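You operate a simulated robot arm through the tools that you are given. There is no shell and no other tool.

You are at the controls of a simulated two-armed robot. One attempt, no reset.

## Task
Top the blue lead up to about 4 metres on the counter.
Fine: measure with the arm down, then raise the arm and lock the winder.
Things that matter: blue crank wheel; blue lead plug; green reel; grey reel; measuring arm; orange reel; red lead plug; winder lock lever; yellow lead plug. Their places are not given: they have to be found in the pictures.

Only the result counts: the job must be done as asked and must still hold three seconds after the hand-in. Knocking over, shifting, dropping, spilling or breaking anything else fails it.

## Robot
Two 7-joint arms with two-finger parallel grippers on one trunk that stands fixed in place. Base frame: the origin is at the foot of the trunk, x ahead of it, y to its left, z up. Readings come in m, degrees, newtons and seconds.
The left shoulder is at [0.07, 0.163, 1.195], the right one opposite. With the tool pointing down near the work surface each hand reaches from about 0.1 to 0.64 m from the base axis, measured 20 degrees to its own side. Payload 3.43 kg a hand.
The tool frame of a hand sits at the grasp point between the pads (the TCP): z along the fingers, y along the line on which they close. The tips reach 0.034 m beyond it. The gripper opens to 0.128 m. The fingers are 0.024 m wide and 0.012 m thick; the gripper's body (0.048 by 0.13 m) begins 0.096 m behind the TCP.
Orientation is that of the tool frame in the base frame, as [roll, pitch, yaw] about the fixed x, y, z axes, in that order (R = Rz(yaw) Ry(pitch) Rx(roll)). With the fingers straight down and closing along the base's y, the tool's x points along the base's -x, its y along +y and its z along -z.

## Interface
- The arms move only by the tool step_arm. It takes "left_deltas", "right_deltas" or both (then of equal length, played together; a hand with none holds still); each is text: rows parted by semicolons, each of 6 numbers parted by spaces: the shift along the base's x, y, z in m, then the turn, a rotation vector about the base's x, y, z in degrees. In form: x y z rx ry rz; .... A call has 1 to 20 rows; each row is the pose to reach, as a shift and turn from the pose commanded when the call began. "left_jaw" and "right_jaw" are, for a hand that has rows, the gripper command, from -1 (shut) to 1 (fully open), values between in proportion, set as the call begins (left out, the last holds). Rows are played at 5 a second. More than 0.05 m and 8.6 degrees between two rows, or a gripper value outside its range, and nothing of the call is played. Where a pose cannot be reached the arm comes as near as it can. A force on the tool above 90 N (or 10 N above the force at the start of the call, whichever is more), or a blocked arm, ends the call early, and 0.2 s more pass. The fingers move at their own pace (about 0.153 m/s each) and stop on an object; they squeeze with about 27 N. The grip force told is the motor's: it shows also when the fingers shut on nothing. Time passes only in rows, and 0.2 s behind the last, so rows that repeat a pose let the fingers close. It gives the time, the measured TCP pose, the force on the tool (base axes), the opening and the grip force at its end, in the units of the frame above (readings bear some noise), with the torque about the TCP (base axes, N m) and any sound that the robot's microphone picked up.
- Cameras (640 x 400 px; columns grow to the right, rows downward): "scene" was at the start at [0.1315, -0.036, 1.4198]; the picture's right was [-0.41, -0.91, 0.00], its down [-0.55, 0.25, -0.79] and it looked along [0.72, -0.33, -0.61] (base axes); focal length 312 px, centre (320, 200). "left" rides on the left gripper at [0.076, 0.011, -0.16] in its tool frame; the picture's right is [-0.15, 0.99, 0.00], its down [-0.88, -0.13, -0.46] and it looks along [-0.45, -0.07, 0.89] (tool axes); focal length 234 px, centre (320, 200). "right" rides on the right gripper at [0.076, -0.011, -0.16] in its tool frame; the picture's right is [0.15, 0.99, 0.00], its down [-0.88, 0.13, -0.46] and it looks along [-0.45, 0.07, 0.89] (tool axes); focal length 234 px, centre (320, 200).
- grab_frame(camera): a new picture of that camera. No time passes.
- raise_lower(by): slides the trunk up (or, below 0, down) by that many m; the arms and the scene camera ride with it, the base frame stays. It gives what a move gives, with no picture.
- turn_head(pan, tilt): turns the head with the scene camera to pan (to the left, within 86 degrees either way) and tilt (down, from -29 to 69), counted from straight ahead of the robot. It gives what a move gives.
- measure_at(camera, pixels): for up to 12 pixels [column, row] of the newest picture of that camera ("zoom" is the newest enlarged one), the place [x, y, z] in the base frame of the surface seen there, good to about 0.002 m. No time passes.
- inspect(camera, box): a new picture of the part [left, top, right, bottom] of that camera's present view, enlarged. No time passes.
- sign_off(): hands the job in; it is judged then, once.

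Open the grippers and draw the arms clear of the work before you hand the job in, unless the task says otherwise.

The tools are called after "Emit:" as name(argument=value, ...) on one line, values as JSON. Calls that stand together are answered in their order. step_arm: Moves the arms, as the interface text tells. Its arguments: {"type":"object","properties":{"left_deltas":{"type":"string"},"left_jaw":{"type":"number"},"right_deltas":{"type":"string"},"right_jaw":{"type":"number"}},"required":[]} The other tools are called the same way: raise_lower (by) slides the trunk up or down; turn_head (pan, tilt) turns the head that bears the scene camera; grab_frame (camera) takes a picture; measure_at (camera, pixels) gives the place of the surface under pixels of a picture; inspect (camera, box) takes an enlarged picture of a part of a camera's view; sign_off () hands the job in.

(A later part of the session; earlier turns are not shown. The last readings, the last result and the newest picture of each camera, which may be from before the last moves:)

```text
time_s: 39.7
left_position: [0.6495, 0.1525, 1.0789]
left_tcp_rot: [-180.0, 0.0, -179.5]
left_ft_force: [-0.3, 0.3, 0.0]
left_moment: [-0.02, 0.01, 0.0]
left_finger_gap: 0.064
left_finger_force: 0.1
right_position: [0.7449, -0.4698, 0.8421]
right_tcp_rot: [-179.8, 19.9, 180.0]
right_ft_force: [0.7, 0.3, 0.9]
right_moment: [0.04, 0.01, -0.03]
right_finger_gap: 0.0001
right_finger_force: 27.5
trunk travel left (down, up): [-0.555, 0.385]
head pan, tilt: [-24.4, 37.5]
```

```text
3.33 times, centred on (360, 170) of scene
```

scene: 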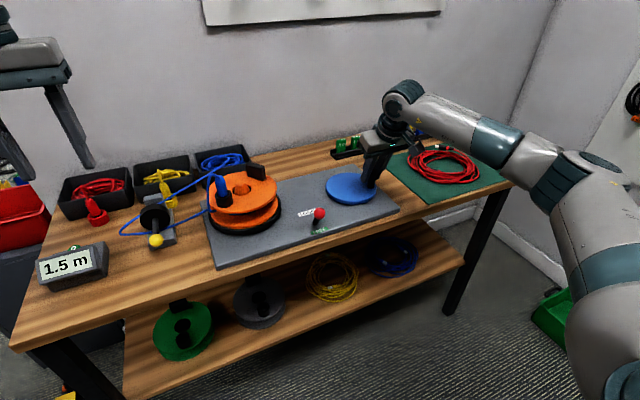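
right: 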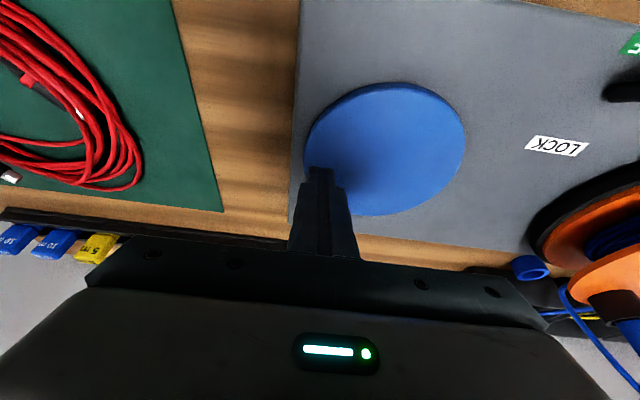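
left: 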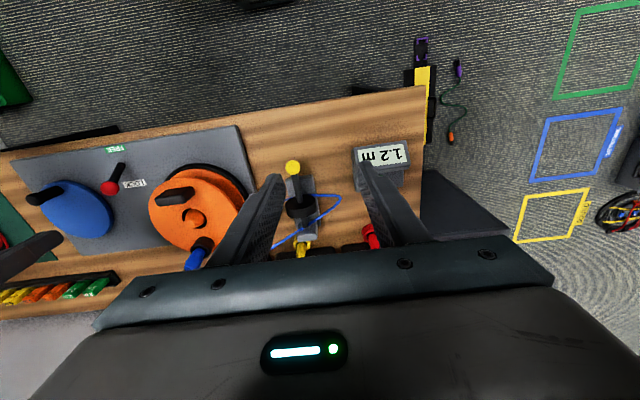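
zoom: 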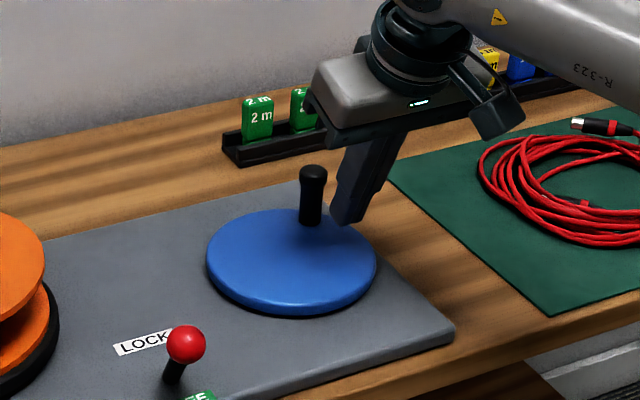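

The closed fingers are behind the handle. I push along the circle up to a finger angle of 325 degrees and check.

Emit:
step_arm(right_deltas="0.0094 0.0002 0 0 0 0; 0.0187 0.0019 0 0 0 0; 0.0276 0.0051 0 0 0 0; 0.0359 0.0099 0 0 0 0; 0.0431 0.016 0 0 0 0; 0.0492 0.0232 0 0 0 0", right_jaw=-1)

Emit:
inspect(camera="scene", box=[20, 120, 420, 300])

Emit:
inspect(camera="scene", box=[280, 110, 440, 230])

```text
time_s: 41.1
left_position: [0.6488, 0.1515, 1.078]
left_tcp_rot: [180.0, -0.1, -179.6]
left_ft_force: [-0.2, 0.4, 0.6]
left_moment: [-0.02, -0.01, 0.0]
left_finger_gap: 0.0639
left_finger_force: 0.1
right_position: [0.7948, -0.4459, 0.842]
right_tcp_rot: [-179.8, 20.1, 180.0]
right_ft_force: [0.6, 0.5, 0.8]
right_moment: [0.03, 0.0, 0.03]
right_finger_gap: 0.0001
right_finger_force: 27.7
trunk travel left (down, up): [-0.555, 0.385]
head pan, tilt: [-24.4, 37.5]
```

```text
1.60 times, centred on (220, 210) of scene
```

zoom: 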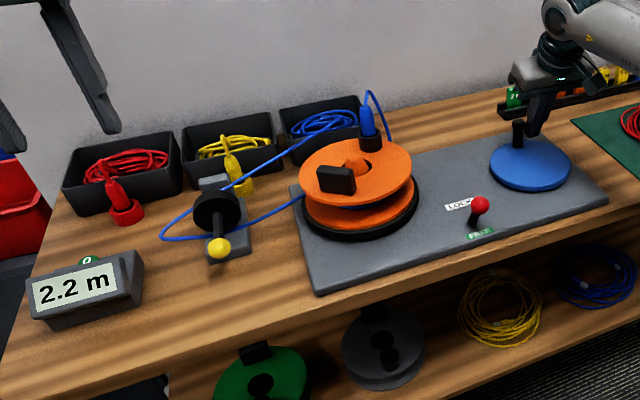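

```text
3.33 times, centred on (360, 170) of scene
```

zoom: 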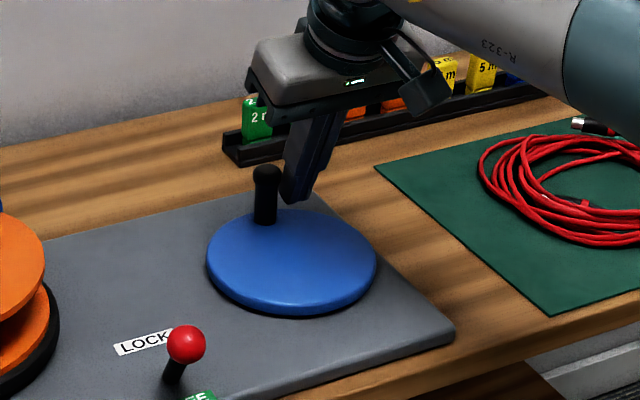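

Pushing works with no load: 2.2 m now. I measure the handle to know its lead over the fingers, then continue.

Emit:
measure_at(camera="zoom", pixels=[[266, 175], [258, 185], [276, 185], [264, 210]])

Emit:
step_arm(right_deltas="0.0048 0.0083 0 0 0 0; 0.008 0.0172 0 0 0 0; 0.0097 0.0265 0 0 0 0; 0.0097 0.0361 0 0 0 0; 0.008 0.0454 0 0 0 0", right_jaw=-1)

Emit:
inspect(camera="scene", box=[20, 120, 420, 300])

Emit:
inspect(camera="scene", box=[280, 110, 440, 230])

```text
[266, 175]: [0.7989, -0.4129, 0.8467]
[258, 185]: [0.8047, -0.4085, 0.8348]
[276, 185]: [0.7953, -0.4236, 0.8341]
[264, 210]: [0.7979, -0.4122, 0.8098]
```

```text
time_s: 42.3
left_position: [0.6486, 0.1517, 1.0785]
left_tcp_rot: [180.0, 0.0, -179.5]
left_ft_force: [0.5, 0.5, 0.5]
left_moment: [-0.01, -0.02, 0.01]
left_finger_gap: 0.064
left_finger_force: 0.2
right_position: [0.8009, -0.3992, 0.8418]
right_tcp_rot: [-179.9, 20.0, -180.0]
right_ft_force: [0.0, 0.0, 0.5]
right_moment: [0.01, -0.03, 0.0]
right_finger_gap: 0.0001
right_finger_force: 26.7
trunk travel left (down, up): [-0.555, 0.385]
head pan, tilt: [-24.4, 37.5]
```

```text
1.60 times, centred on (220, 210) of scene
```

zoom: 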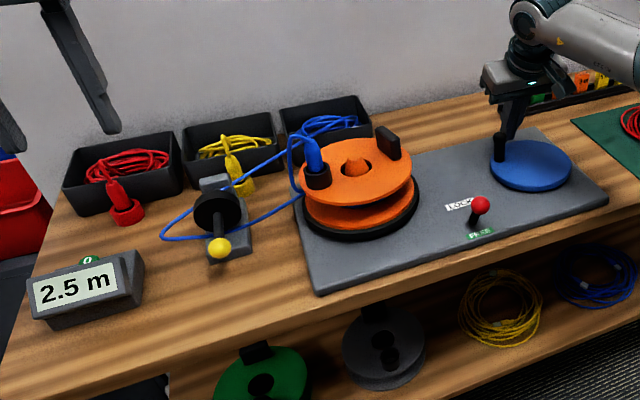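

```text
3.33 times, centred on (360, 170) of scene
```

zoom: 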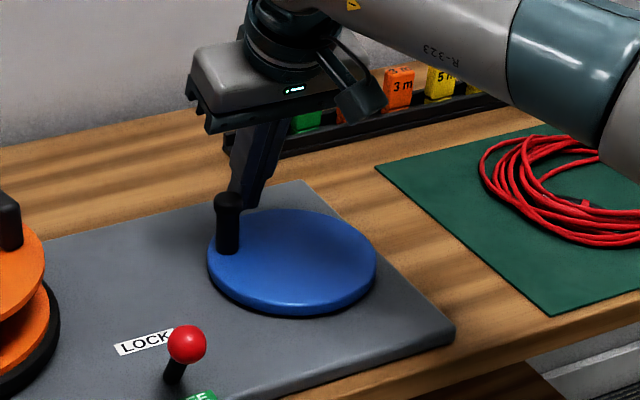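

2.5 m. I continue pushing counterclockwise through the +y side of the circle.

Emit:
step_arm(right_deltas="-0.0032 0.0089 0 0 0 0; -0.008 0.0172 0 0 0 0; -0.0141 0.0244 0 0 0 0; -0.0213 0.0305 0 0 0 0; -0.0296 0.0353 0 0 0 0; -0.0385 0.0385 0 0 0 0; -0.0478 0.0402 0 0 0 0", right_jaw=-1)

Emit:
inspect(camera="scene", box=[20, 120, 420, 300])

Emit:
inspect(camera="scene", box=[280, 110, 440, 230])

```text
time_s: 43.9
left_position: [0.6493, 0.1507, 1.0794]
left_tcp_rot: [180.0, 0.0, -179.6]
left_ft_force: [0.3, 0.5, -0.2]
left_moment: [0.03, 0.0, 0.02]
left_finger_gap: 0.064
left_finger_force: 0.1
right_position: [0.7553, -0.3587, 0.8413]
right_tcp_rot: [-179.9, 19.9, -179.8]
right_ft_force: [0.1, 0.4, -0.5]
right_moment: [0.0, 0.02, 0.04]
right_finger_gap: 0.0
right_finger_force: 27.0
trunk travel left (down, up): [-0.555, 0.385]
head pan, tilt: [-24.4, 37.5]
```

```text
1.60 times, centred on (220, 210) of scene
```

zoom: 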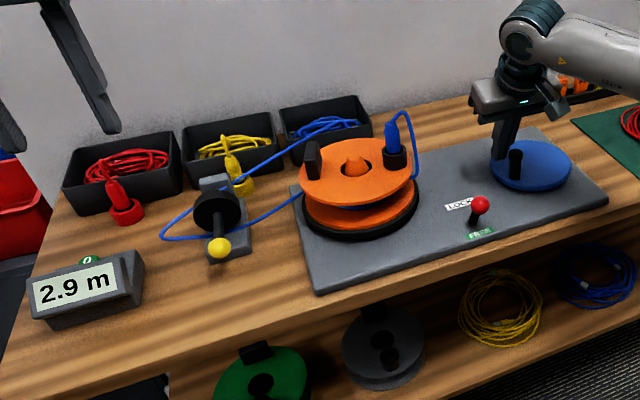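

```text
3.33 times, centred on (360, 170) of scene
```

zoom: 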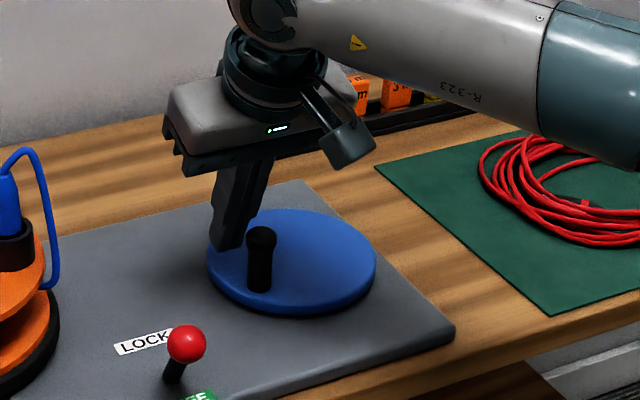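

2.9 m. I keep pushing round the near side, to a finger angle of 525 degrees.

Emit:
step_arm(right_deltas="-0.0096 0 0 0 0 0; -0.0189 -0.0017 0 0 0 0; -0.0278 -0.0049 0 0 0 0; -0.0361 -0.0097 0 0 0 0; -0.0433 -0.0158 0 0 0 0; -0.0494 -0.023 0 0 0 0; -0.0542 -0.0313 0 0 0 0; -0.0574 -0.0402 0 0 0 0", right_jaw=-1)

Emit:
inspect(camera="scene", box=[20, 120, 420, 300])

Emit:
inspect(camera="scene", box=[280, 110, 440, 230])

```text
time_s: 45.7
left_position: [0.648, 0.1519, 1.0797]
left_tcp_rot: [179.9, 0.1, -179.7]
left_ft_force: [0.0, 0.2, -0.8]
left_moment: [-0.04, -0.03, 0.01]
left_finger_gap: 0.0643
left_finger_force: 0.2
right_position: [0.6963, -0.4007, 0.8421]
right_tcp_rot: [-179.8, 19.9, -179.9]
right_ft_force: [-0.3, -0.1, -0.9]
right_moment: [-0.01, 0.0, -0.02]
right_finger_gap: 0.0
right_finger_force: 27.4
trunk travel left (down, up): [-0.555, 0.385]
head pan, tilt: [-24.4, 37.5]
```

```text
1.60 times, centred on (220, 210) of scene
```

zoom: 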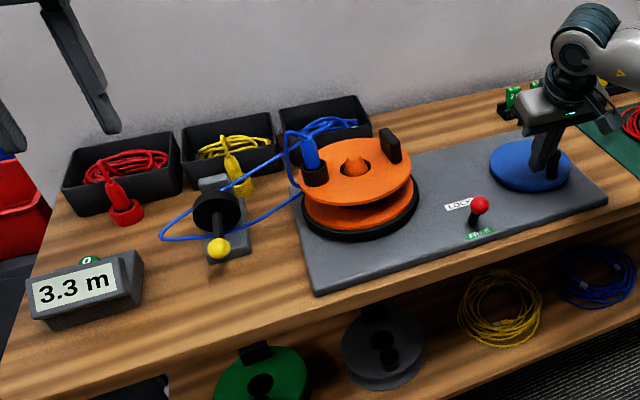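

```text
3.33 times, centred on (360, 170) of scene
```

zoom: 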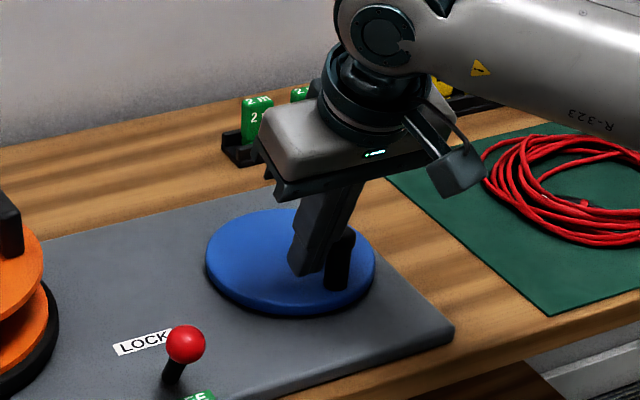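

3.3 m. About 0.7 m more is needed, so I push on another 80 degrees.

Emit:
step_arm(right_deltas="-0.0017 -0.0093 0 0 0 0; -0.0017 -0.0189 0 0 0 0; 0 -0.0282 0 0 0 0; 0.0032 -0.0371 0 0 0 0; 0.008 -0.0454 0 0 0 0; 0.0141 -0.0526 0 0 0 0; 0.0213 -0.0587 0 0 0 0; 0.0296 -0.0635 0 0 0 0", right_jaw=-1)

Emit:
inspect(camera="scene", box=[20, 120, 420, 300])

Emit:
inspect(camera="scene", box=[280, 110, 440, 230])

```text
time_s: 47.5
left_position: [0.6525, 0.1559, 1.0777]
left_tcp_rot: [-179.7, -0.2, -179.5]
left_ft_force: [0.4, 0.0, -0.7]
left_moment: [0.01, 0.03, -0.03]
left_finger_gap: 0.0642
left_finger_force: 0.1
right_position: [0.7295, -0.4521, 0.8433]
right_tcp_rot: [179.9, 19.9, -179.3]
right_ft_force: [7.6, 47.0, -4.8]
right_moment: [1.39, -0.05, 1.13]
right_finger_gap: 0.0003
right_finger_force: 27.3
trunk travel left (down, up): [-0.555, 0.385]
head pan, tilt: [-24.4, 37.5]
```

```text
1.60 times, centred on (220, 210) of scene
```

zoom: 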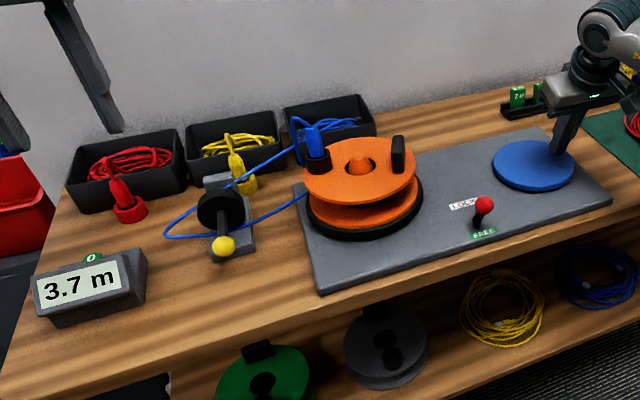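

```text
3.33 times, centred on (360, 170) of scene
```

zoom: 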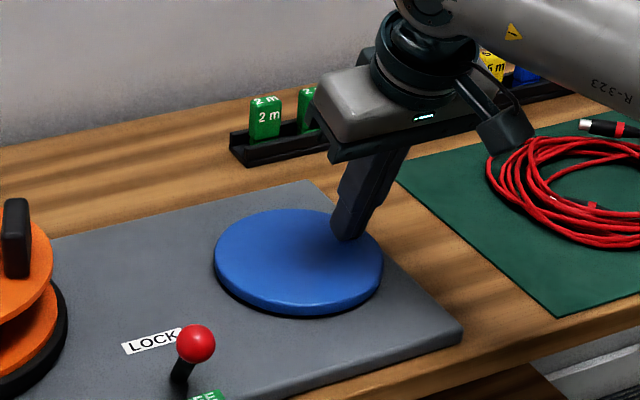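

3.7 m, but now 47 N in y: the fingers press the handle outwards instead of round. I look with the right camera before easing off.

Emit:
grab_frame(camera="right")

Emit:
grab_frame(camera="left")

Emit:
inspect(camera="left", box=[0, 140, 200, 290])

```text
taken
```

right: 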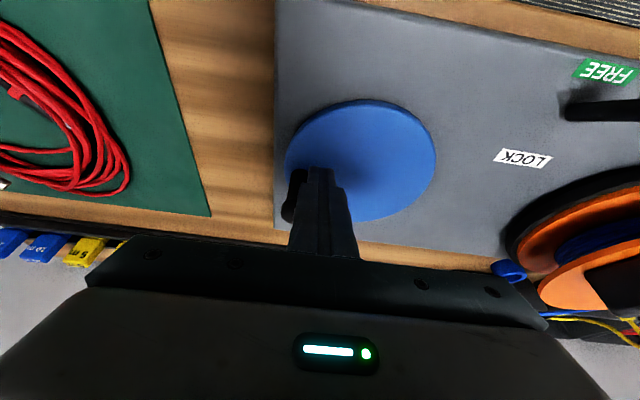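

```text
taken
```

left: 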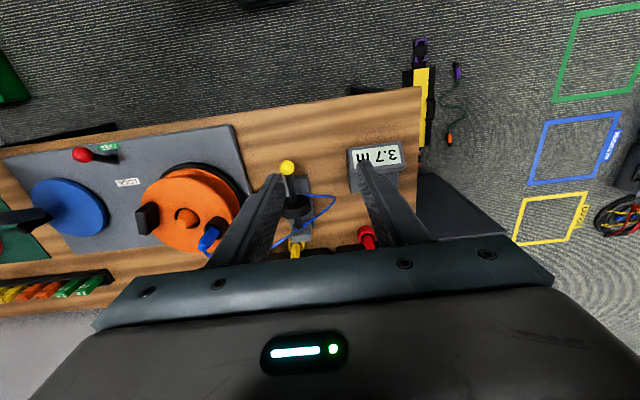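

```text
2.67 times, centred on (100, 215) of left
```

zoom: 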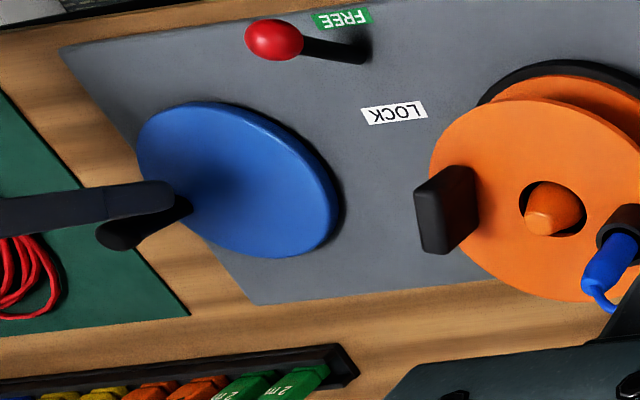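

In the right picture the handle head is at (292,195), beside the fingers on the -y side, near 253 degrees, so I must push it from its -x side. I back the fingers off and come round behind it.

Emit:
step_arm(right_deltas="0 0.01 0 0 0 0; -0.003 0.018 0 0 0 0; -0.0165 0.0205 0 0 0 0; -0.0365 0.0174 0 0 0 0; -0.0435 0.0044 0 0 0 0; -0.0435 -0.0076 0 0 0 0; -0.0435 -0.0076 0 0 0 0", right_jaw=-1)

Emit:
inspect(camera="scene", box=[280, 110, 440, 230])

Emit:
grab_frame(camera="right")

Emit:
inspect(camera="scene", box=[20, 120, 420, 300])

```text
time_s: 49.1
left_position: [0.65, 0.1518, 1.0797]
left_tcp_rot: [-180.0, 0.0, -179.6]
left_ft_force: [-0.2, 0.3, 0.4]
left_moment: [-0.04, 0.0, -0.01]
left_finger_gap: 0.0636
left_finger_force: 0.0
right_position: [0.6818, -0.4731, 0.8412]
right_tcp_rot: [-179.8, 20.0, -179.9]
right_ft_force: [-0.2, -0.4, -0.5]
right_moment: [0.0, -0.01, 0.0]
right_finger_gap: 0.0
right_finger_force: 26.9
trunk travel left (down, up): [-0.555, 0.385]
head pan, tilt: [-24.4, 37.5]
```

```text
3.33 times, centred on (360, 170) of scene
```

zoom: 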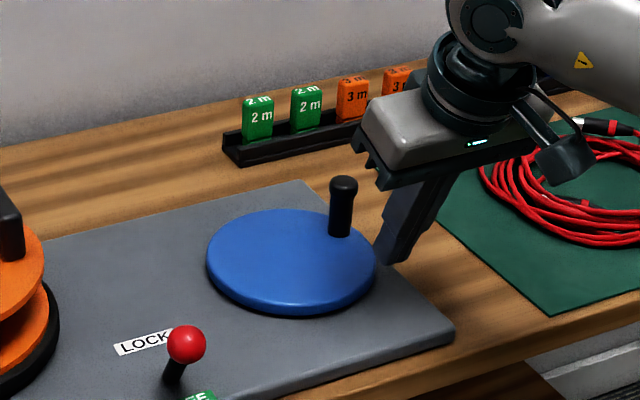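

```text
taken
```

right: 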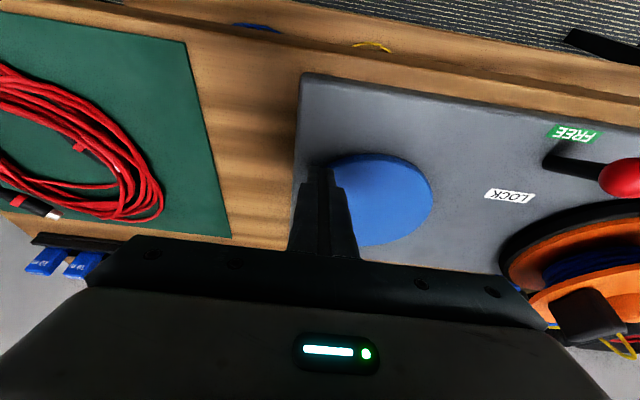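

```text
1.60 times, centred on (220, 210) of scene
```

zoom: 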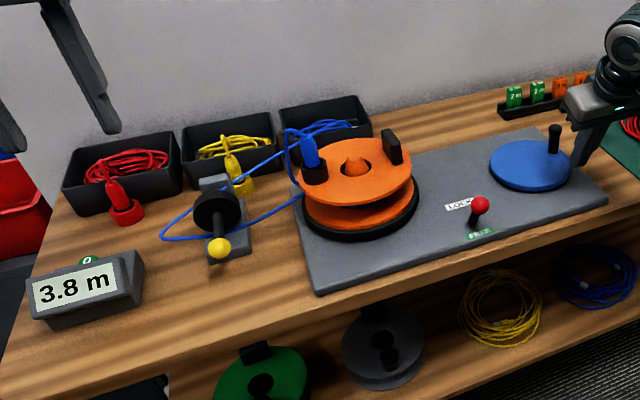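

The counter says 3.8 m. I measure the handle's present place before the last small push.

Emit:
inspect(camera="scene", box=[280, 110, 440, 230])

Emit:
measure_at(camera="zoom", pixels=[[344, 183], [333, 197], [353, 197], [341, 225], [333, 220], [349, 220]])

```text
3.33 times, centred on (360, 170) of scene
```

zoom: 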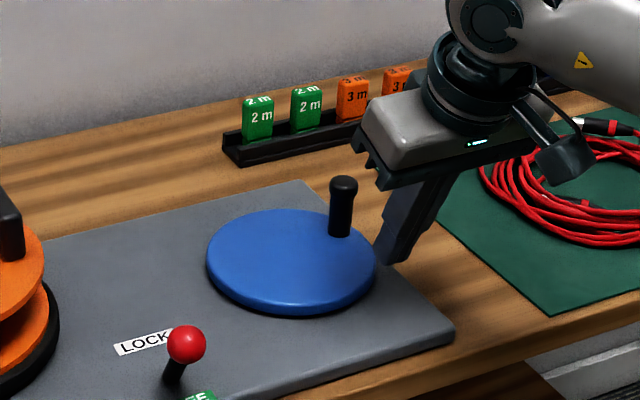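

```text
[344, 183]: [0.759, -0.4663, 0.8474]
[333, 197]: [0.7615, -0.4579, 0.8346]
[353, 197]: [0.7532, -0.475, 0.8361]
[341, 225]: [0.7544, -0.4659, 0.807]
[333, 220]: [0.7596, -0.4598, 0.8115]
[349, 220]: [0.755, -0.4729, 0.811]
```

The handle is at (0.761,-0.469), about 282 degrees; 4.0 m should come near 317 degrees. I push gently from behind up to x 0.745 and read the counter.

Emit:
step_arm(right_deltas="0.015 0.0005 0 0 0 0; 0.03 0.0005 0 0 0 0; 0.04 0.0015 0 0 0 0; 0.05 0.002 0 0 0 0; 0.057 0.003 0 0 0 0; 0.062 0.003 0 0 0 0", right_jaw=-1)

Emit:
inspect(camera="scene", box=[20, 120, 420, 300])

Emit:
inspect(camera="scene", box=[280, 110, 440, 230])

Emit:
measure_at(camera="zoom", pixels=[[325, 185], [330, 185], [320, 185], [315, 185]])

```text
time_s: 50.5
left_position: [0.6496, 0.1525, 1.0794]
left_tcp_rot: [-179.9, 0.0, -179.4]
left_ft_force: [0.1, 0.2, 0.3]
left_moment: [-0.03, 0.01, 0.02]
left_finger_gap: 0.0643
left_finger_force: 0.0
right_position: [0.7455, -0.4689, 0.8438]
right_tcp_rot: [-179.8, 20.1, -179.9]
right_ft_force: [-0.1, -0.1, -0.2]
right_moment: [0.0, -0.02, -0.01]
right_finger_gap: 0.0
right_finger_force: 26.6
trunk travel left (down, up): [-0.555, 0.385]
head pan, tilt: [-24.4, 37.5]
```

```text
1.60 times, centred on (220, 210) of scene
```

zoom: 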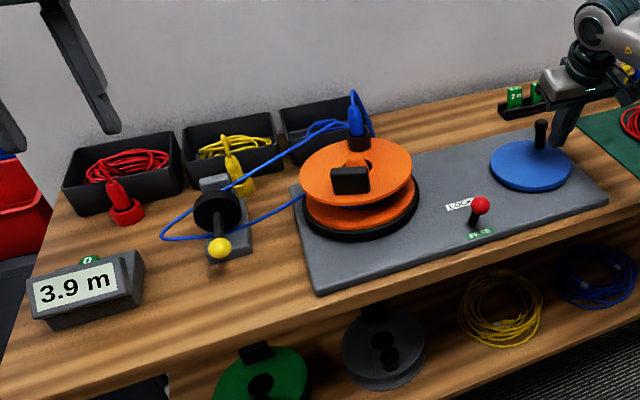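

```text
3.33 times, centred on (360, 170) of scene
```

zoom: 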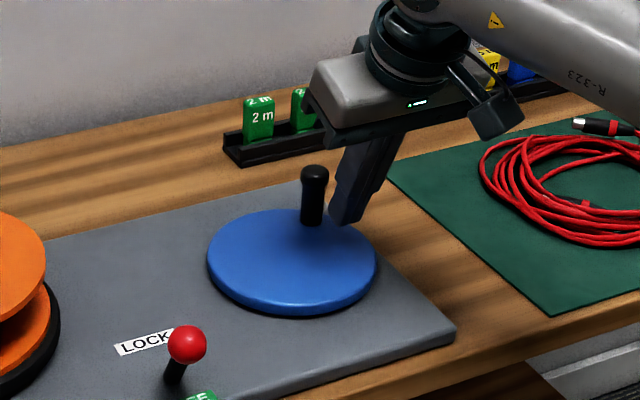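

```text
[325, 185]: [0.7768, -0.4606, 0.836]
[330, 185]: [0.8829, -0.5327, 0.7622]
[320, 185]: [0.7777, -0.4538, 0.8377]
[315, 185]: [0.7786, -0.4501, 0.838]
```

3.9 m, handle about 312 degrees; at 2.0 m per turn I need about 10 degrees more. I nudge the fingers on by (0.006, 0.006).

Emit:
step_arm(right_deltas="0.003 0.003 0 0 0 0; 0.006 0.006 0 0 0 0; 0.006 0.006 0 0 0 0", right_jaw=-1)

Emit:
inspect(camera="scene", box=[20, 120, 420, 300])

Emit:
inspect(camera="scene", box=[280, 110, 440, 230])

```text
time_s: 51.3
left_position: [0.6502, 0.1504, 1.0796]
left_tcp_rot: [-179.9, 0.0, -179.6]
left_ft_force: [-0.4, -0.1, 0.0]
left_moment: [-0.01, 0.0, 0.01]
left_finger_gap: 0.0642
left_finger_force: 0.0
right_position: [0.7501, -0.4631, 0.8417]
right_tcp_rot: [-179.8, 20.0, -180.0]
right_ft_force: [0.2, 0.8, 0.5]
right_moment: [0.02, -0.02, -0.01]
right_finger_gap: 0.0
right_finger_force: 27.2
trunk travel left (down, up): [-0.555, 0.385]
head pan, tilt: [-24.4, 37.5]
```

```text
1.60 times, centred on (220, 210) of scene
```

zoom: 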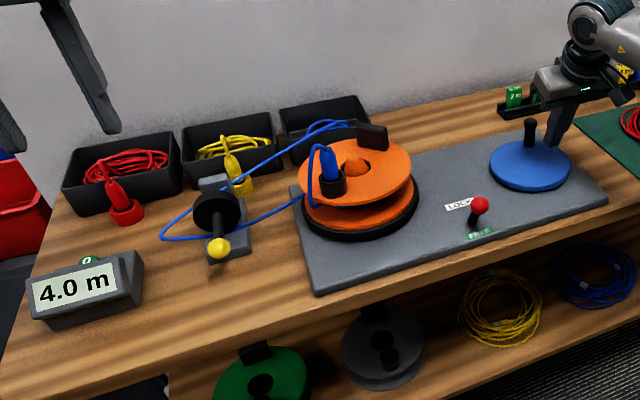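

```text
3.33 times, centred on (360, 170) of scene
```

zoom: 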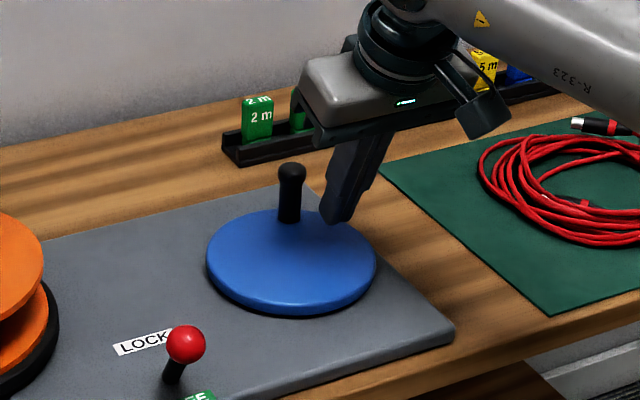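

The counter reads 4.0 m. I lift the right hand up and back away from the handle, then confirm that the reading stays.

Emit:
step_arm(right_deltas="-0.01 0 0.01 0 0 0; -0.015 0 0.05 0 0 0; -0.02 0 0.09 0 0 0; -0.03 0.02 0.12 0 0 0; -0.04 0.05 0.14 0 0 0", right_jaw=-1)

Emit:
inspect(camera="scene", box=[20, 120, 420, 300])

Emit:
inspect(camera="scene", box=[280, 110, 440, 230])

Emit:
measure_at(camera="zoom", pixels=[[291, 172], [283, 185], [300, 185], [289, 210]])

```text
time_s: 52.5
left_position: [0.6492, 0.1523, 1.0799]
left_tcp_rot: [180.0, 0.0, -179.6]
left_ft_force: [0.4, 0.6, -0.5]
left_moment: [0.01, 0.01, -0.03]
left_finger_gap: 0.064
left_finger_force: 0.1
right_position: [0.7106, -0.4117, 0.982]
right_tcp_rot: [-179.8, 20.0, 179.9]
right_ft_force: [0.1, 0.4, 0.1]
right_moment: [-0.01, -0.01, 0.0]
right_finger_gap: 0.0
right_finger_force: 26.8
trunk travel left (down, up): [-0.555, 0.385]
head pan, tilt: [-24.4, 37.5]
```

```text
1.60 times, centred on (220, 210) of scene
```

zoom: 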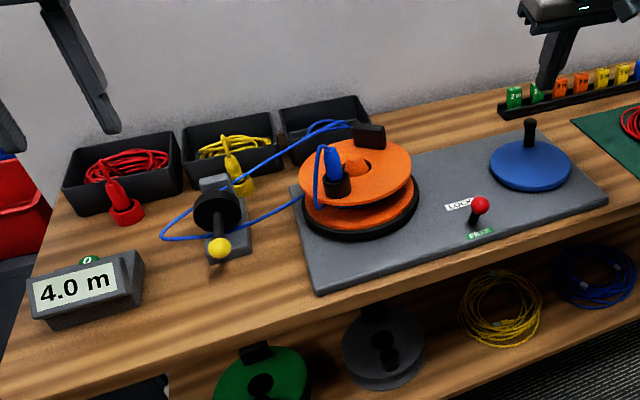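

```text
3.33 times, centred on (360, 170) of scene
```

zoom: 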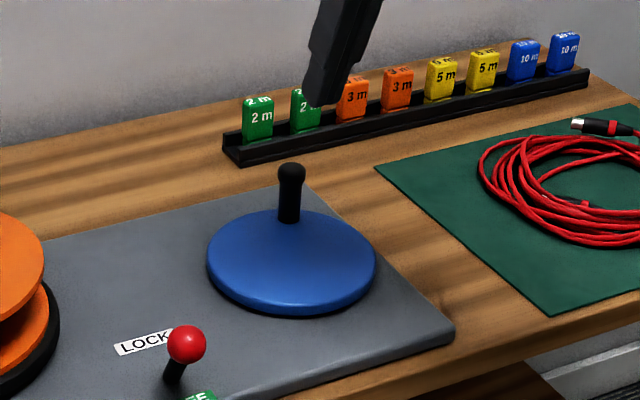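

```text
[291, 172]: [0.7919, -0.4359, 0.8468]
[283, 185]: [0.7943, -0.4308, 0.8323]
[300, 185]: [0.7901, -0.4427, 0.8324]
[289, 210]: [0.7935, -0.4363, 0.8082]
```

Reading stable at 4.0 m. Now the left hand goes back over the measuring-arm knob (near (0.7095, 0.0845)) to raise the arm.

Emit:
step_arm(left_deltas="0.02 -0.02 -0.02 0 0 0; 0.04 -0.045 -0.05 0 0 0; 0.06 -0.0672 -0.08 0 0 0; 0.06 -0.0672 -0.12 0 0 0; 0.06 -0.0672 -0.149 0 0 0; 0.06 -0.0672 -0.149 0 0 0", left_jaw=0.0)

Emit:
grab_frame(camera="left")

Emit:
inspect(camera="scene", box=[80, 130, 240, 250])

```text
time_s: 53.9
left_position: [0.7101, 0.0818, 0.9311]
left_tcp_rot: [180.0, 0.0, -179.6]
left_ft_force: [0.4, -0.5, -1.3]
left_moment: [0.01, 0.0, 0.0]
left_finger_gap: 0.0643
left_finger_force: 0.0
right_position: [0.7117, -0.4129, 0.9817]
right_tcp_rot: [-179.7, 20.0, -179.9]
right_ft_force: [0.9, -0.4, -0.4]
right_moment: [-0.01, 0.02, 0.0]
right_finger_gap: 0.0
right_finger_force: 27.5
trunk travel left (down, up): [-0.555, 0.385]
head pan, tilt: [-24.4, 37.5]
```

```text
taken
```

left: 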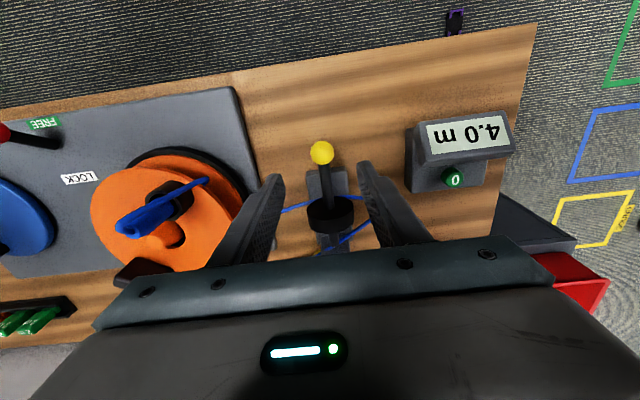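

```text
3.33 times, centred on (160, 190) of scene
```

zoom: 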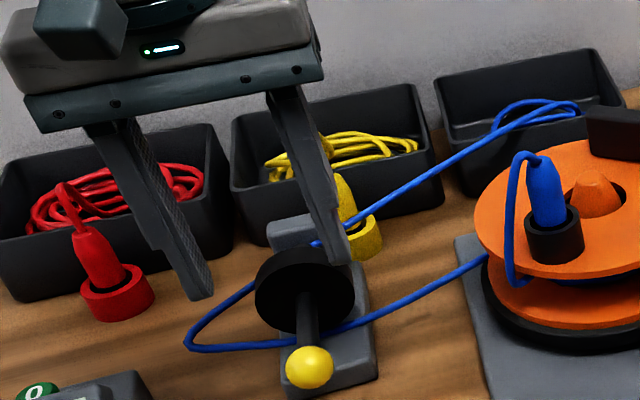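

The knob at (321,152) is right below the grasp point. I descend around it to z 0.826.

Emit:
step_arm(left_deltas="0 0.0015 -0.04 0 0 0; 0 0.0015 -0.08 0 0 0; 0 0.0015 -0.105 0 0 0; 0 0.0015 -0.105 0 0 0", left_jaw=0.0)

Emit:
grab_frame(camera="left")

Emit:
inspect(camera="scene", box=[80, 130, 240, 250])

```text
time_s: 54.9
left_position: [0.7102, 0.0845, 0.8265]
left_tcp_rot: [-179.9, 0.0, -179.6]
left_ft_force: [-0.1, -0.5, -0.1]
left_moment: [0.0, 0.02, -0.02]
left_finger_gap: 0.064
left_finger_force: 0.1
right_position: [0.7115, -0.4132, 0.9814]
right_tcp_rot: [-179.7, 20.0, -180.0]
right_ft_force: [0.7, 0.1, 0.5]
right_moment: [-0.05, 0.0, 0.02]
right_finger_gap: 0.0
right_finger_force: 27.1
trunk travel left (down, up): [-0.555, 0.385]
head pan, tilt: [-24.4, 37.5]
```

```text
taken
```

left: 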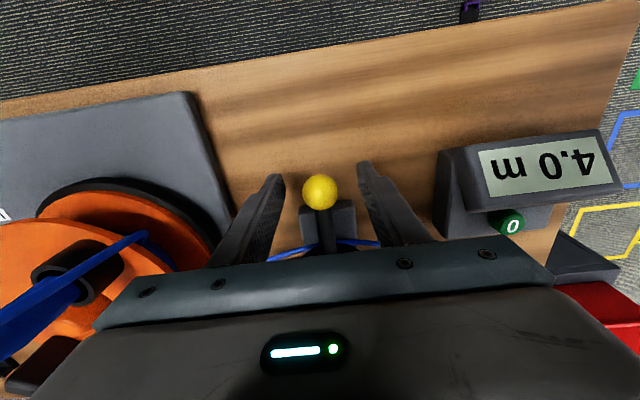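

```text
3.33 times, centred on (160, 190) of scene
```

zoom: 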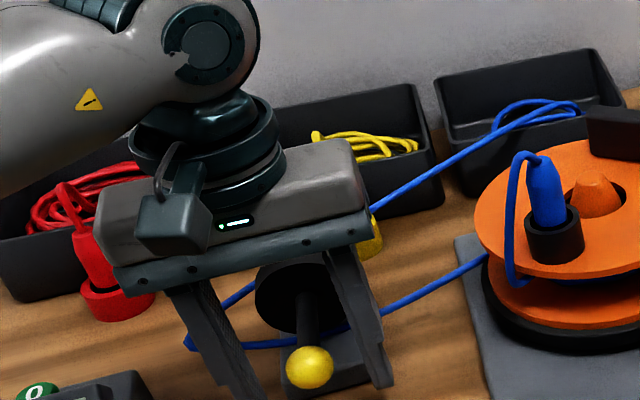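

The knob is centred between the fingers at (320,191). I close on it.

Emit:
step_arm(left_deltas="0 0 0 0 0 0; 0 0 0 0 0 0; 0 0 0 0 0 0", left_jaw=-1)

```text
time_s: 55.7
left_position: [0.7089, 0.085, 0.8264]
left_tcp_rot: [-180.0, 0.1, -179.7]
left_ft_force: [-0.8, 1.0, -1.6]
left_moment: [0.03, 0.11, 0.0]
left_finger_gap: 0.0265
left_finger_force: 44.9
right_position: [0.7118, -0.4125, 0.9821]
right_tcp_rot: [-179.8, 20.0, -180.0]
right_ft_force: [0.5, -0.4, -0.5]
right_moment: [0.03, 0.03, -0.03]
right_finger_gap: 0.0
right_finger_force: 27.3
trunk travel left (down, up): [-0.555, 0.385]
head pan, tilt: [-24.4, 37.5]
```

Gripped (gap 0.0265). I lift along the reverse arc, first to about 20 degrees.

Emit:
step_arm(left_deltas="0.0002 0 0.007 0 0 0; 0.0006 0 0.0143 0 0 0; 0.0014 0 0.0213 0 0 0; 0.0025 0 0.0284 0 0 0; 0.0056 0 0.0423 0 0 0; 0.0099 0 0.0559 0 0 0", left_jaw=-1)

Emit:
inspect(camera="scene", box=[80, 130, 240, 250])

```text
time_s: 57.1
left_position: [0.7207, 0.085, 0.8826]
left_tcp_rot: [180.0, -0.1, -179.6]
left_ft_force: [-2.7, -5.3, -8.1]
left_moment: [0.02, 1.05, 0.05]
left_finger_gap: 0.027
left_finger_force: 45.0
right_position: [0.7124, -0.4134, 0.9798]
right_tcp_rot: [-179.9, 20.0, 180.0]
right_ft_force: [-0.7, 0.7, 0.8]
right_moment: [-0.01, -0.02, -0.02]
right_finger_gap: 0.0003
right_finger_force: 27.4
trunk travel left (down, up): [-0.555, 0.385]
head pan, tilt: [-24.4, 37.5]
```

```text
3.33 times, centred on (160, 190) of scene
```

zoom: 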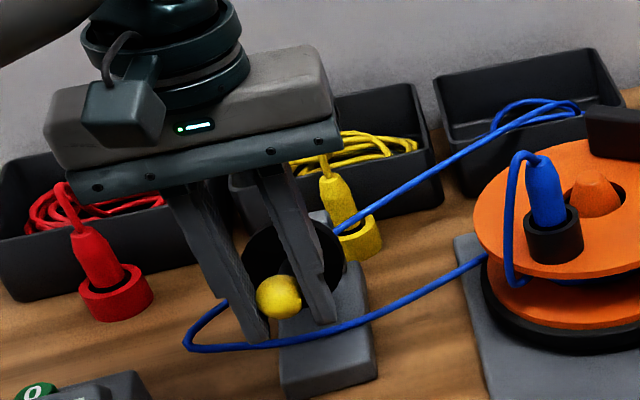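

The arm lifts with low force. I continue up to its original height (knob at about (0.745, 0.917)) and slightly beyond to feel the stop.

Emit:
step_arm(left_deltas="0.0027 0 0.0067 0 0 0; 0.0054 0 0.0132 0 0 0; 0.0086 0 0.0196 0 0 0; 0.012 0 0.0259 0 0 0; 0.0158 0 0.032 0 0 0; 0.0197 0 0.0379 0 0 0; 0.0248 0 0.0448 0 0 0; 0.0266 0 0.047 0 0 0", left_jaw=-1)

Emit:
inspect(camera="scene", box=[80, 130, 240, 250])

```text
time_s: 58.9
left_position: [0.7458, 0.085, 0.926]
left_tcp_rot: [180.0, -0.1, -179.6]
left_ft_force: [-9.1, -4.8, -13.6]
left_moment: [-0.09, 1.23, 0.06]
left_finger_gap: 0.0268
left_finger_force: 45.6
right_position: [0.7122, -0.4129, 0.9792]
right_tcp_rot: [180.0, 20.1, -179.9]
right_ft_force: [-1.0, -0.5, 1.2]
right_moment: [-0.03, -0.01, 0.02]
right_finger_gap: 0.0
right_finger_force: 27.5
trunk travel left (down, up): [-0.555, 0.385]
head pan, tilt: [-24.4, 37.5]
```

```text
3.33 times, centred on (160, 190) of scene
```

zoom: 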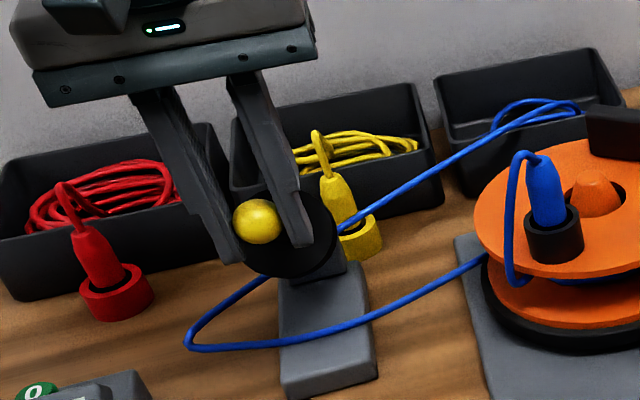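

The knob is back at its original up position. I press 4 mm further along the arc to confirm the upper stop.

Emit:
step_arm(left_deltas="0.002 0 0.0025 0 0 0; 0.003 0 0.004 0 0 0", left_jaw=-1)

```text
time_s: 59.5
left_position: [0.7481, 0.0849, 0.9293]
left_tcp_rot: [179.9, -0.3, -179.6]
left_ft_force: [-22.9, -5.8, -28.1]
left_moment: [-0.04, 0.27, 0.01]
left_finger_gap: 0.0268
left_finger_force: 45.2
right_position: [0.7131, -0.4138, 0.9796]
right_tcp_rot: [-179.9, 20.0, -179.9]
right_ft_force: [-0.5, -0.3, -0.2]
right_moment: [0.0, -0.04, -0.01]
right_finger_gap: 0.0
right_finger_force: 27.0
trunk travel left (down, up): [-0.555, 0.385]
head pan, tilt: [-24.4, 37.5]
```

Force rose to 36 N, the arm is at its upper stop. I ease back, open, and check that it stays up.

Emit:
step_arm(left_deltas="-0.002 0 -0.003 0 0 0; -0.002 0 -0.003 0 0 0", left_jaw=-1)

Emit:
step_arm(left_deltas="0 0 0 0 0 0; 0 0 0 0 0 0; 0 0 0 0 0 0", left_jaw=0.0)

Emit:
step_arm(left_deltas="0 0 0.04 0 0 0; 0 0 0.08 0 0 0; 0 0 0.12 0 0 0; -0.03 0.02 0.15 0 0 0; -0.06 0.04 0.17 0 0 0; -0.09 0.06 0.18 0 0 0", left_jaw=0.0)

Emit:
grab_frame(camera="scene")

Emit:
inspect(camera="scene", box=[20, 130, 240, 290])

```text
time_s: 60.1
left_position: [0.7468, 0.0862, 0.9284]
left_tcp_rot: [180.0, 0.0, -179.6]
left_ft_force: [-13.7, -5.9, -18.1]
left_moment: [-0.07, -0.37, -0.02]
left_finger_gap: 0.0269
left_finger_force: 44.9
right_position: [0.7118, -0.4126, 0.9802]
right_tcp_rot: [-179.9, 20.0, -180.0]
right_ft_force: [0.3, 0.5, -0.8]
right_moment: [0.02, 0.01, -0.03]
right_finger_gap: 0.0002
right_finger_force: 27.1
trunk travel left (down, up): [-0.555, 0.385]
head pan, tilt: [-24.4, 37.5]
```

```text
time_s: 60.9
left_position: [0.7464, 0.0859, 0.9294]
left_tcp_rot: [180.0, -0.1, -179.5]
left_ft_force: [-0.1, 0.2, 0.0]
left_moment: [-0.02, -0.03, -0.02]
left_finger_gap: 0.064
left_finger_force: 0.0
right_position: [0.7113, -0.4123, 0.9818]
right_tcp_rot: [-179.7, 20.0, -179.9]
right_ft_force: [0.3, 0.6, 0.2]
right_moment: [-0.02, 0.03, 0.0]
right_finger_gap: 0.0
right_finger_force: 27.2
trunk travel left (down, up): [-0.555, 0.385]
head pan, tilt: [-24.4, 37.5]
```

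```text
time_s: 62.3
left_position: [0.6564, 0.1444, 1.1095]
left_tcp_rot: [-180.0, 0.0, -179.6]
left_ft_force: [0.4, 0.0, 0.0]
left_moment: [0.0, 0.01, 0.02]
left_finger_gap: 0.064
left_finger_force: 0.0
right_position: [0.7106, -0.4112, 0.9828]
right_tcp_rot: [-179.9, 20.1, 180.0]
right_ft_force: [0.2, -0.2, -0.6]
right_moment: [-0.04, -0.05, -0.02]
right_finger_gap: 0.0001
right_finger_force: 27.3
trunk travel left (down, up): [-0.555, 0.385]
head pan, tilt: [-24.4, 37.5]
```

```text
taken
```

scene: 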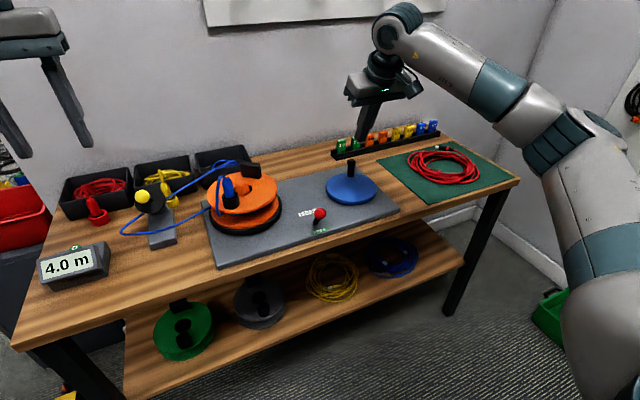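

```text
2.50 times, centred on (130, 210) of scene
```

zoom: 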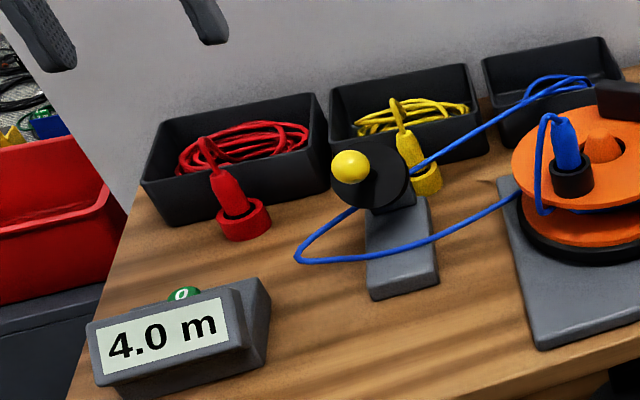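

The arm stays up, counter 4.0 m. Now the lock: I straighten the right hand and bring the closed fingers to the -x (front) side of the lever, above (0.597,-0.263).

Emit:
step_arm(right_deltas="-0.02 0.03 0.01 0 7 0; -0.045 0.06 0.01 0 14 0; -0.07 0.09 0.01 0 20 0; -0.095 0.12 0.01 0 20 0; -0.114 0.1485 0.01 0 20 0; -0.114 0.1485 0.01 0 20 0", right_jaw=-1)

Emit:
grab_frame(camera="right")

Emit:
inspect(camera="scene", box=[240, 120, 400, 240])

```text
time_s: 63.7
left_position: [0.6569, 0.1433, 1.1114]
left_tcp_rot: [180.0, 0.0, -179.6]
left_ft_force: [-0.9, 0.1, 0.3]
left_moment: [0.0, 0.01, 0.02]
left_finger_gap: 0.064
left_finger_force: 0.2
right_position: [0.5966, -0.2656, 0.9908]
right_tcp_rot: [-179.9, 0.0, -180.0]
right_ft_force: [0.7, -0.6, 0.5]
right_moment: [0.01, 0.0, 0.01]
right_finger_gap: 0.0001
right_finger_force: 26.8
trunk travel left (down, up): [-0.555, 0.385]
head pan, tilt: [-24.4, 37.5]
```

```text
taken
```

right: 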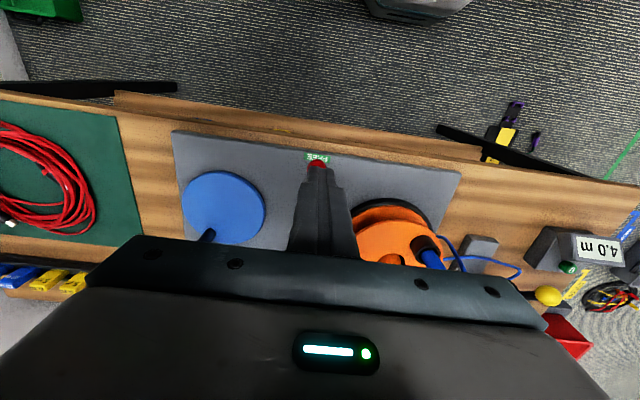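

```text
3.33 times, centred on (320, 180) of scene
```

zoom: 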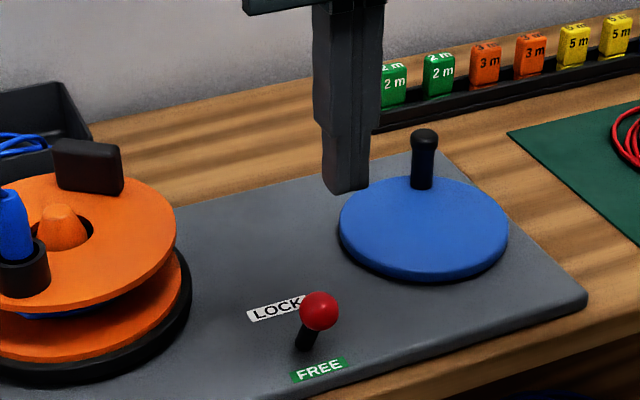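

The fingertips are about 14 mm in front of the knob (knob centre about (0.633,-0.2635,0.838)). I lower to z 0.852.

Emit:
step_arm(right_deltas="0 0.002 -0.04 0 0 0; 0 0.002 -0.08 0 0 0; 0 0.002 -0.12 0 0 0; 0 0.002 -0.139 0 0 0; 0 0.002 -0.139 0 0 0", right_jaw=-1)

Emit:
inspect(camera="scene", box=[240, 120, 400, 240])

Emit:
grab_frame(camera="right")

```text
time_s: 64.9
left_position: [0.6567, 0.1425, 1.1109]
left_tcp_rot: [180.0, 0.1, -179.5]
left_ft_force: [0.1, 0.9, 0.4]
left_moment: [0.0, 0.01, 0.01]
left_finger_gap: 0.0639
left_finger_force: 0.1
right_position: [0.5981, -0.2639, 0.852]
right_tcp_rot: [-179.8, 0.1, -179.9]
right_ft_force: [-0.1, -0.5, -0.9]
right_moment: [-0.01, -0.03, 0.01]
right_finger_gap: 0.0002
right_finger_force: 27.1
trunk travel left (down, up): [-0.555, 0.385]
head pan, tilt: [-24.4, 37.5]
```

```text
3.33 times, centred on (320, 180) of scene
```

zoom: 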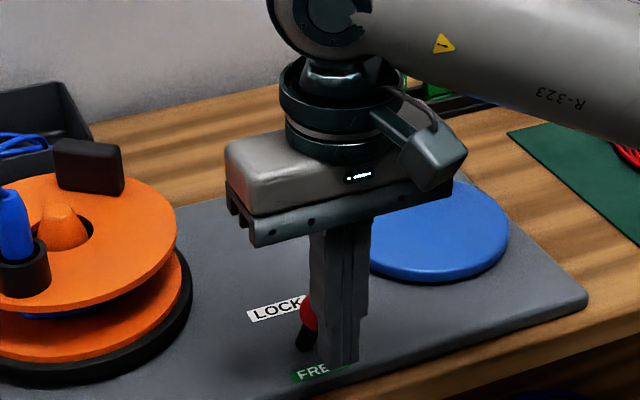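

```text
taken
```

right: 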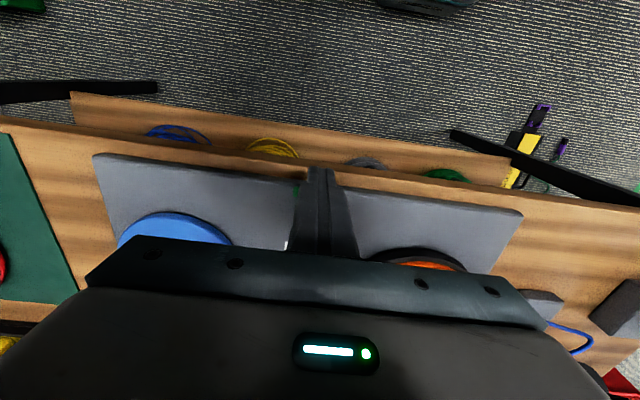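

In place in front of the lever. I push towards +x in small steps.

Emit:
step_arm(right_deltas="0.01 0 0 0 0 0; 0.02 0 0 0 0 0; 0.03 0 0 0 0 0; 0.04 0 0 0 0 0; 0.05 0 0 0 0 0; 0.06 0 0 0 0 0; 0.066 0 0 0 0 0", right_jaw=-1)

Emit:
inspect(camera="scene", box=[240, 120, 400, 240])

Emit:
inspect(camera="left", box=[0, 100, 200, 250])

```text
time_s: 66.5
left_position: [0.658, 0.1441, 1.1085]
left_tcp_rot: [-180.0, 0.0, -179.6]
left_ft_force: [0.5, -0.4, -1.1]
left_moment: [0.0, 0.02, 0.05]
left_finger_gap: 0.064
left_finger_force: 0.1
right_position: [0.6638, -0.263, 0.853]
right_tcp_rot: [-179.9, 0.1, -179.9]
right_ft_force: [0.0, -0.1, 0.5]
right_moment: [0.01, 0.01, -0.01]
right_finger_gap: 0.0
right_finger_force: 27.0
trunk travel left (down, up): [-0.555, 0.385]
head pan, tilt: [-24.4, 37.5]
```

```text
3.33 times, centred on (320, 180) of scene
```

zoom: 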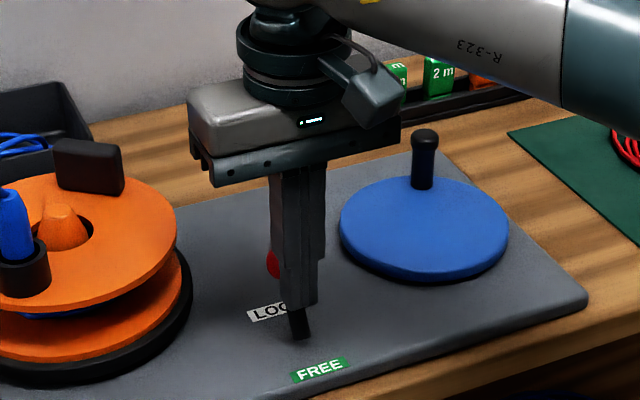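

```text
2.67 times, centred on (100, 175) of left
```

zoom: 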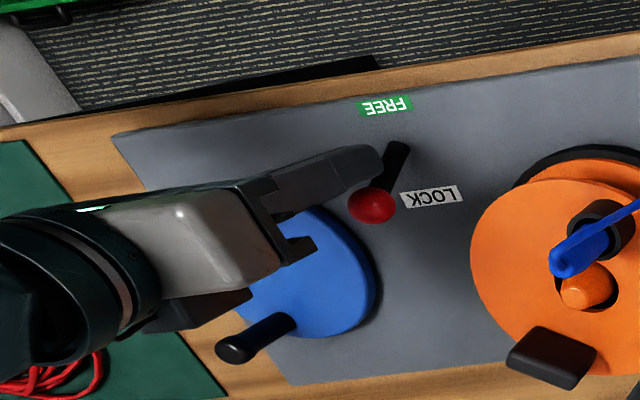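

The lever moved over towards LOCK with no load. I push on in 4 mm steps until the stop is felt.

Emit:
step_arm(right_deltas="0.004 0 0 0 0 0; 0.008 0 0 0 0 0; 0.012 0 0 0 0 0; 0.015 0 0 0 0 0", right_jaw=-1)

Emit:
inspect(camera="left", box=[0, 100, 200, 250])

```text
time_s: 67.5
left_position: [0.6498, 0.1443, 1.1156]
left_tcp_rot: [-180.0, 0.4, -179.5]
left_ft_force: [-0.6, -0.6, 0.2]
left_moment: [0.0, 0.05, -0.02]
left_finger_gap: 0.0641
left_finger_force: 0.0
right_position: [0.671, -0.2612, 0.8588]
right_tcp_rot: [-179.8, -0.2, -179.8]
right_ft_force: [-54.5, -3.9, 12.2]
right_moment: [-0.06, 1.6, -0.18]
right_finger_gap: 0.0
right_finger_force: 27.0
trunk travel left (down, up): [-0.555, 0.385]
head pan, tilt: [-24.4, 37.5]
```

```text
2.67 times, centred on (100, 175) of left
```

zoom: 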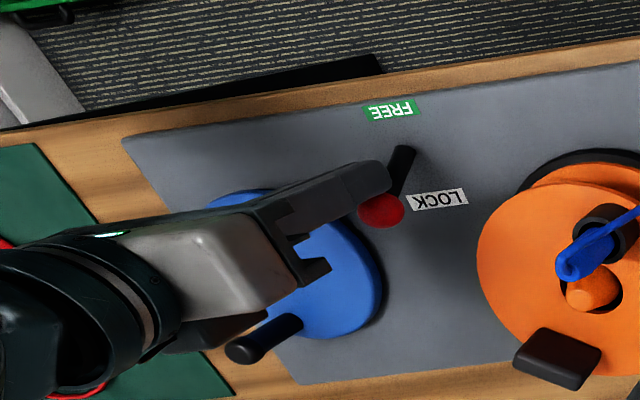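

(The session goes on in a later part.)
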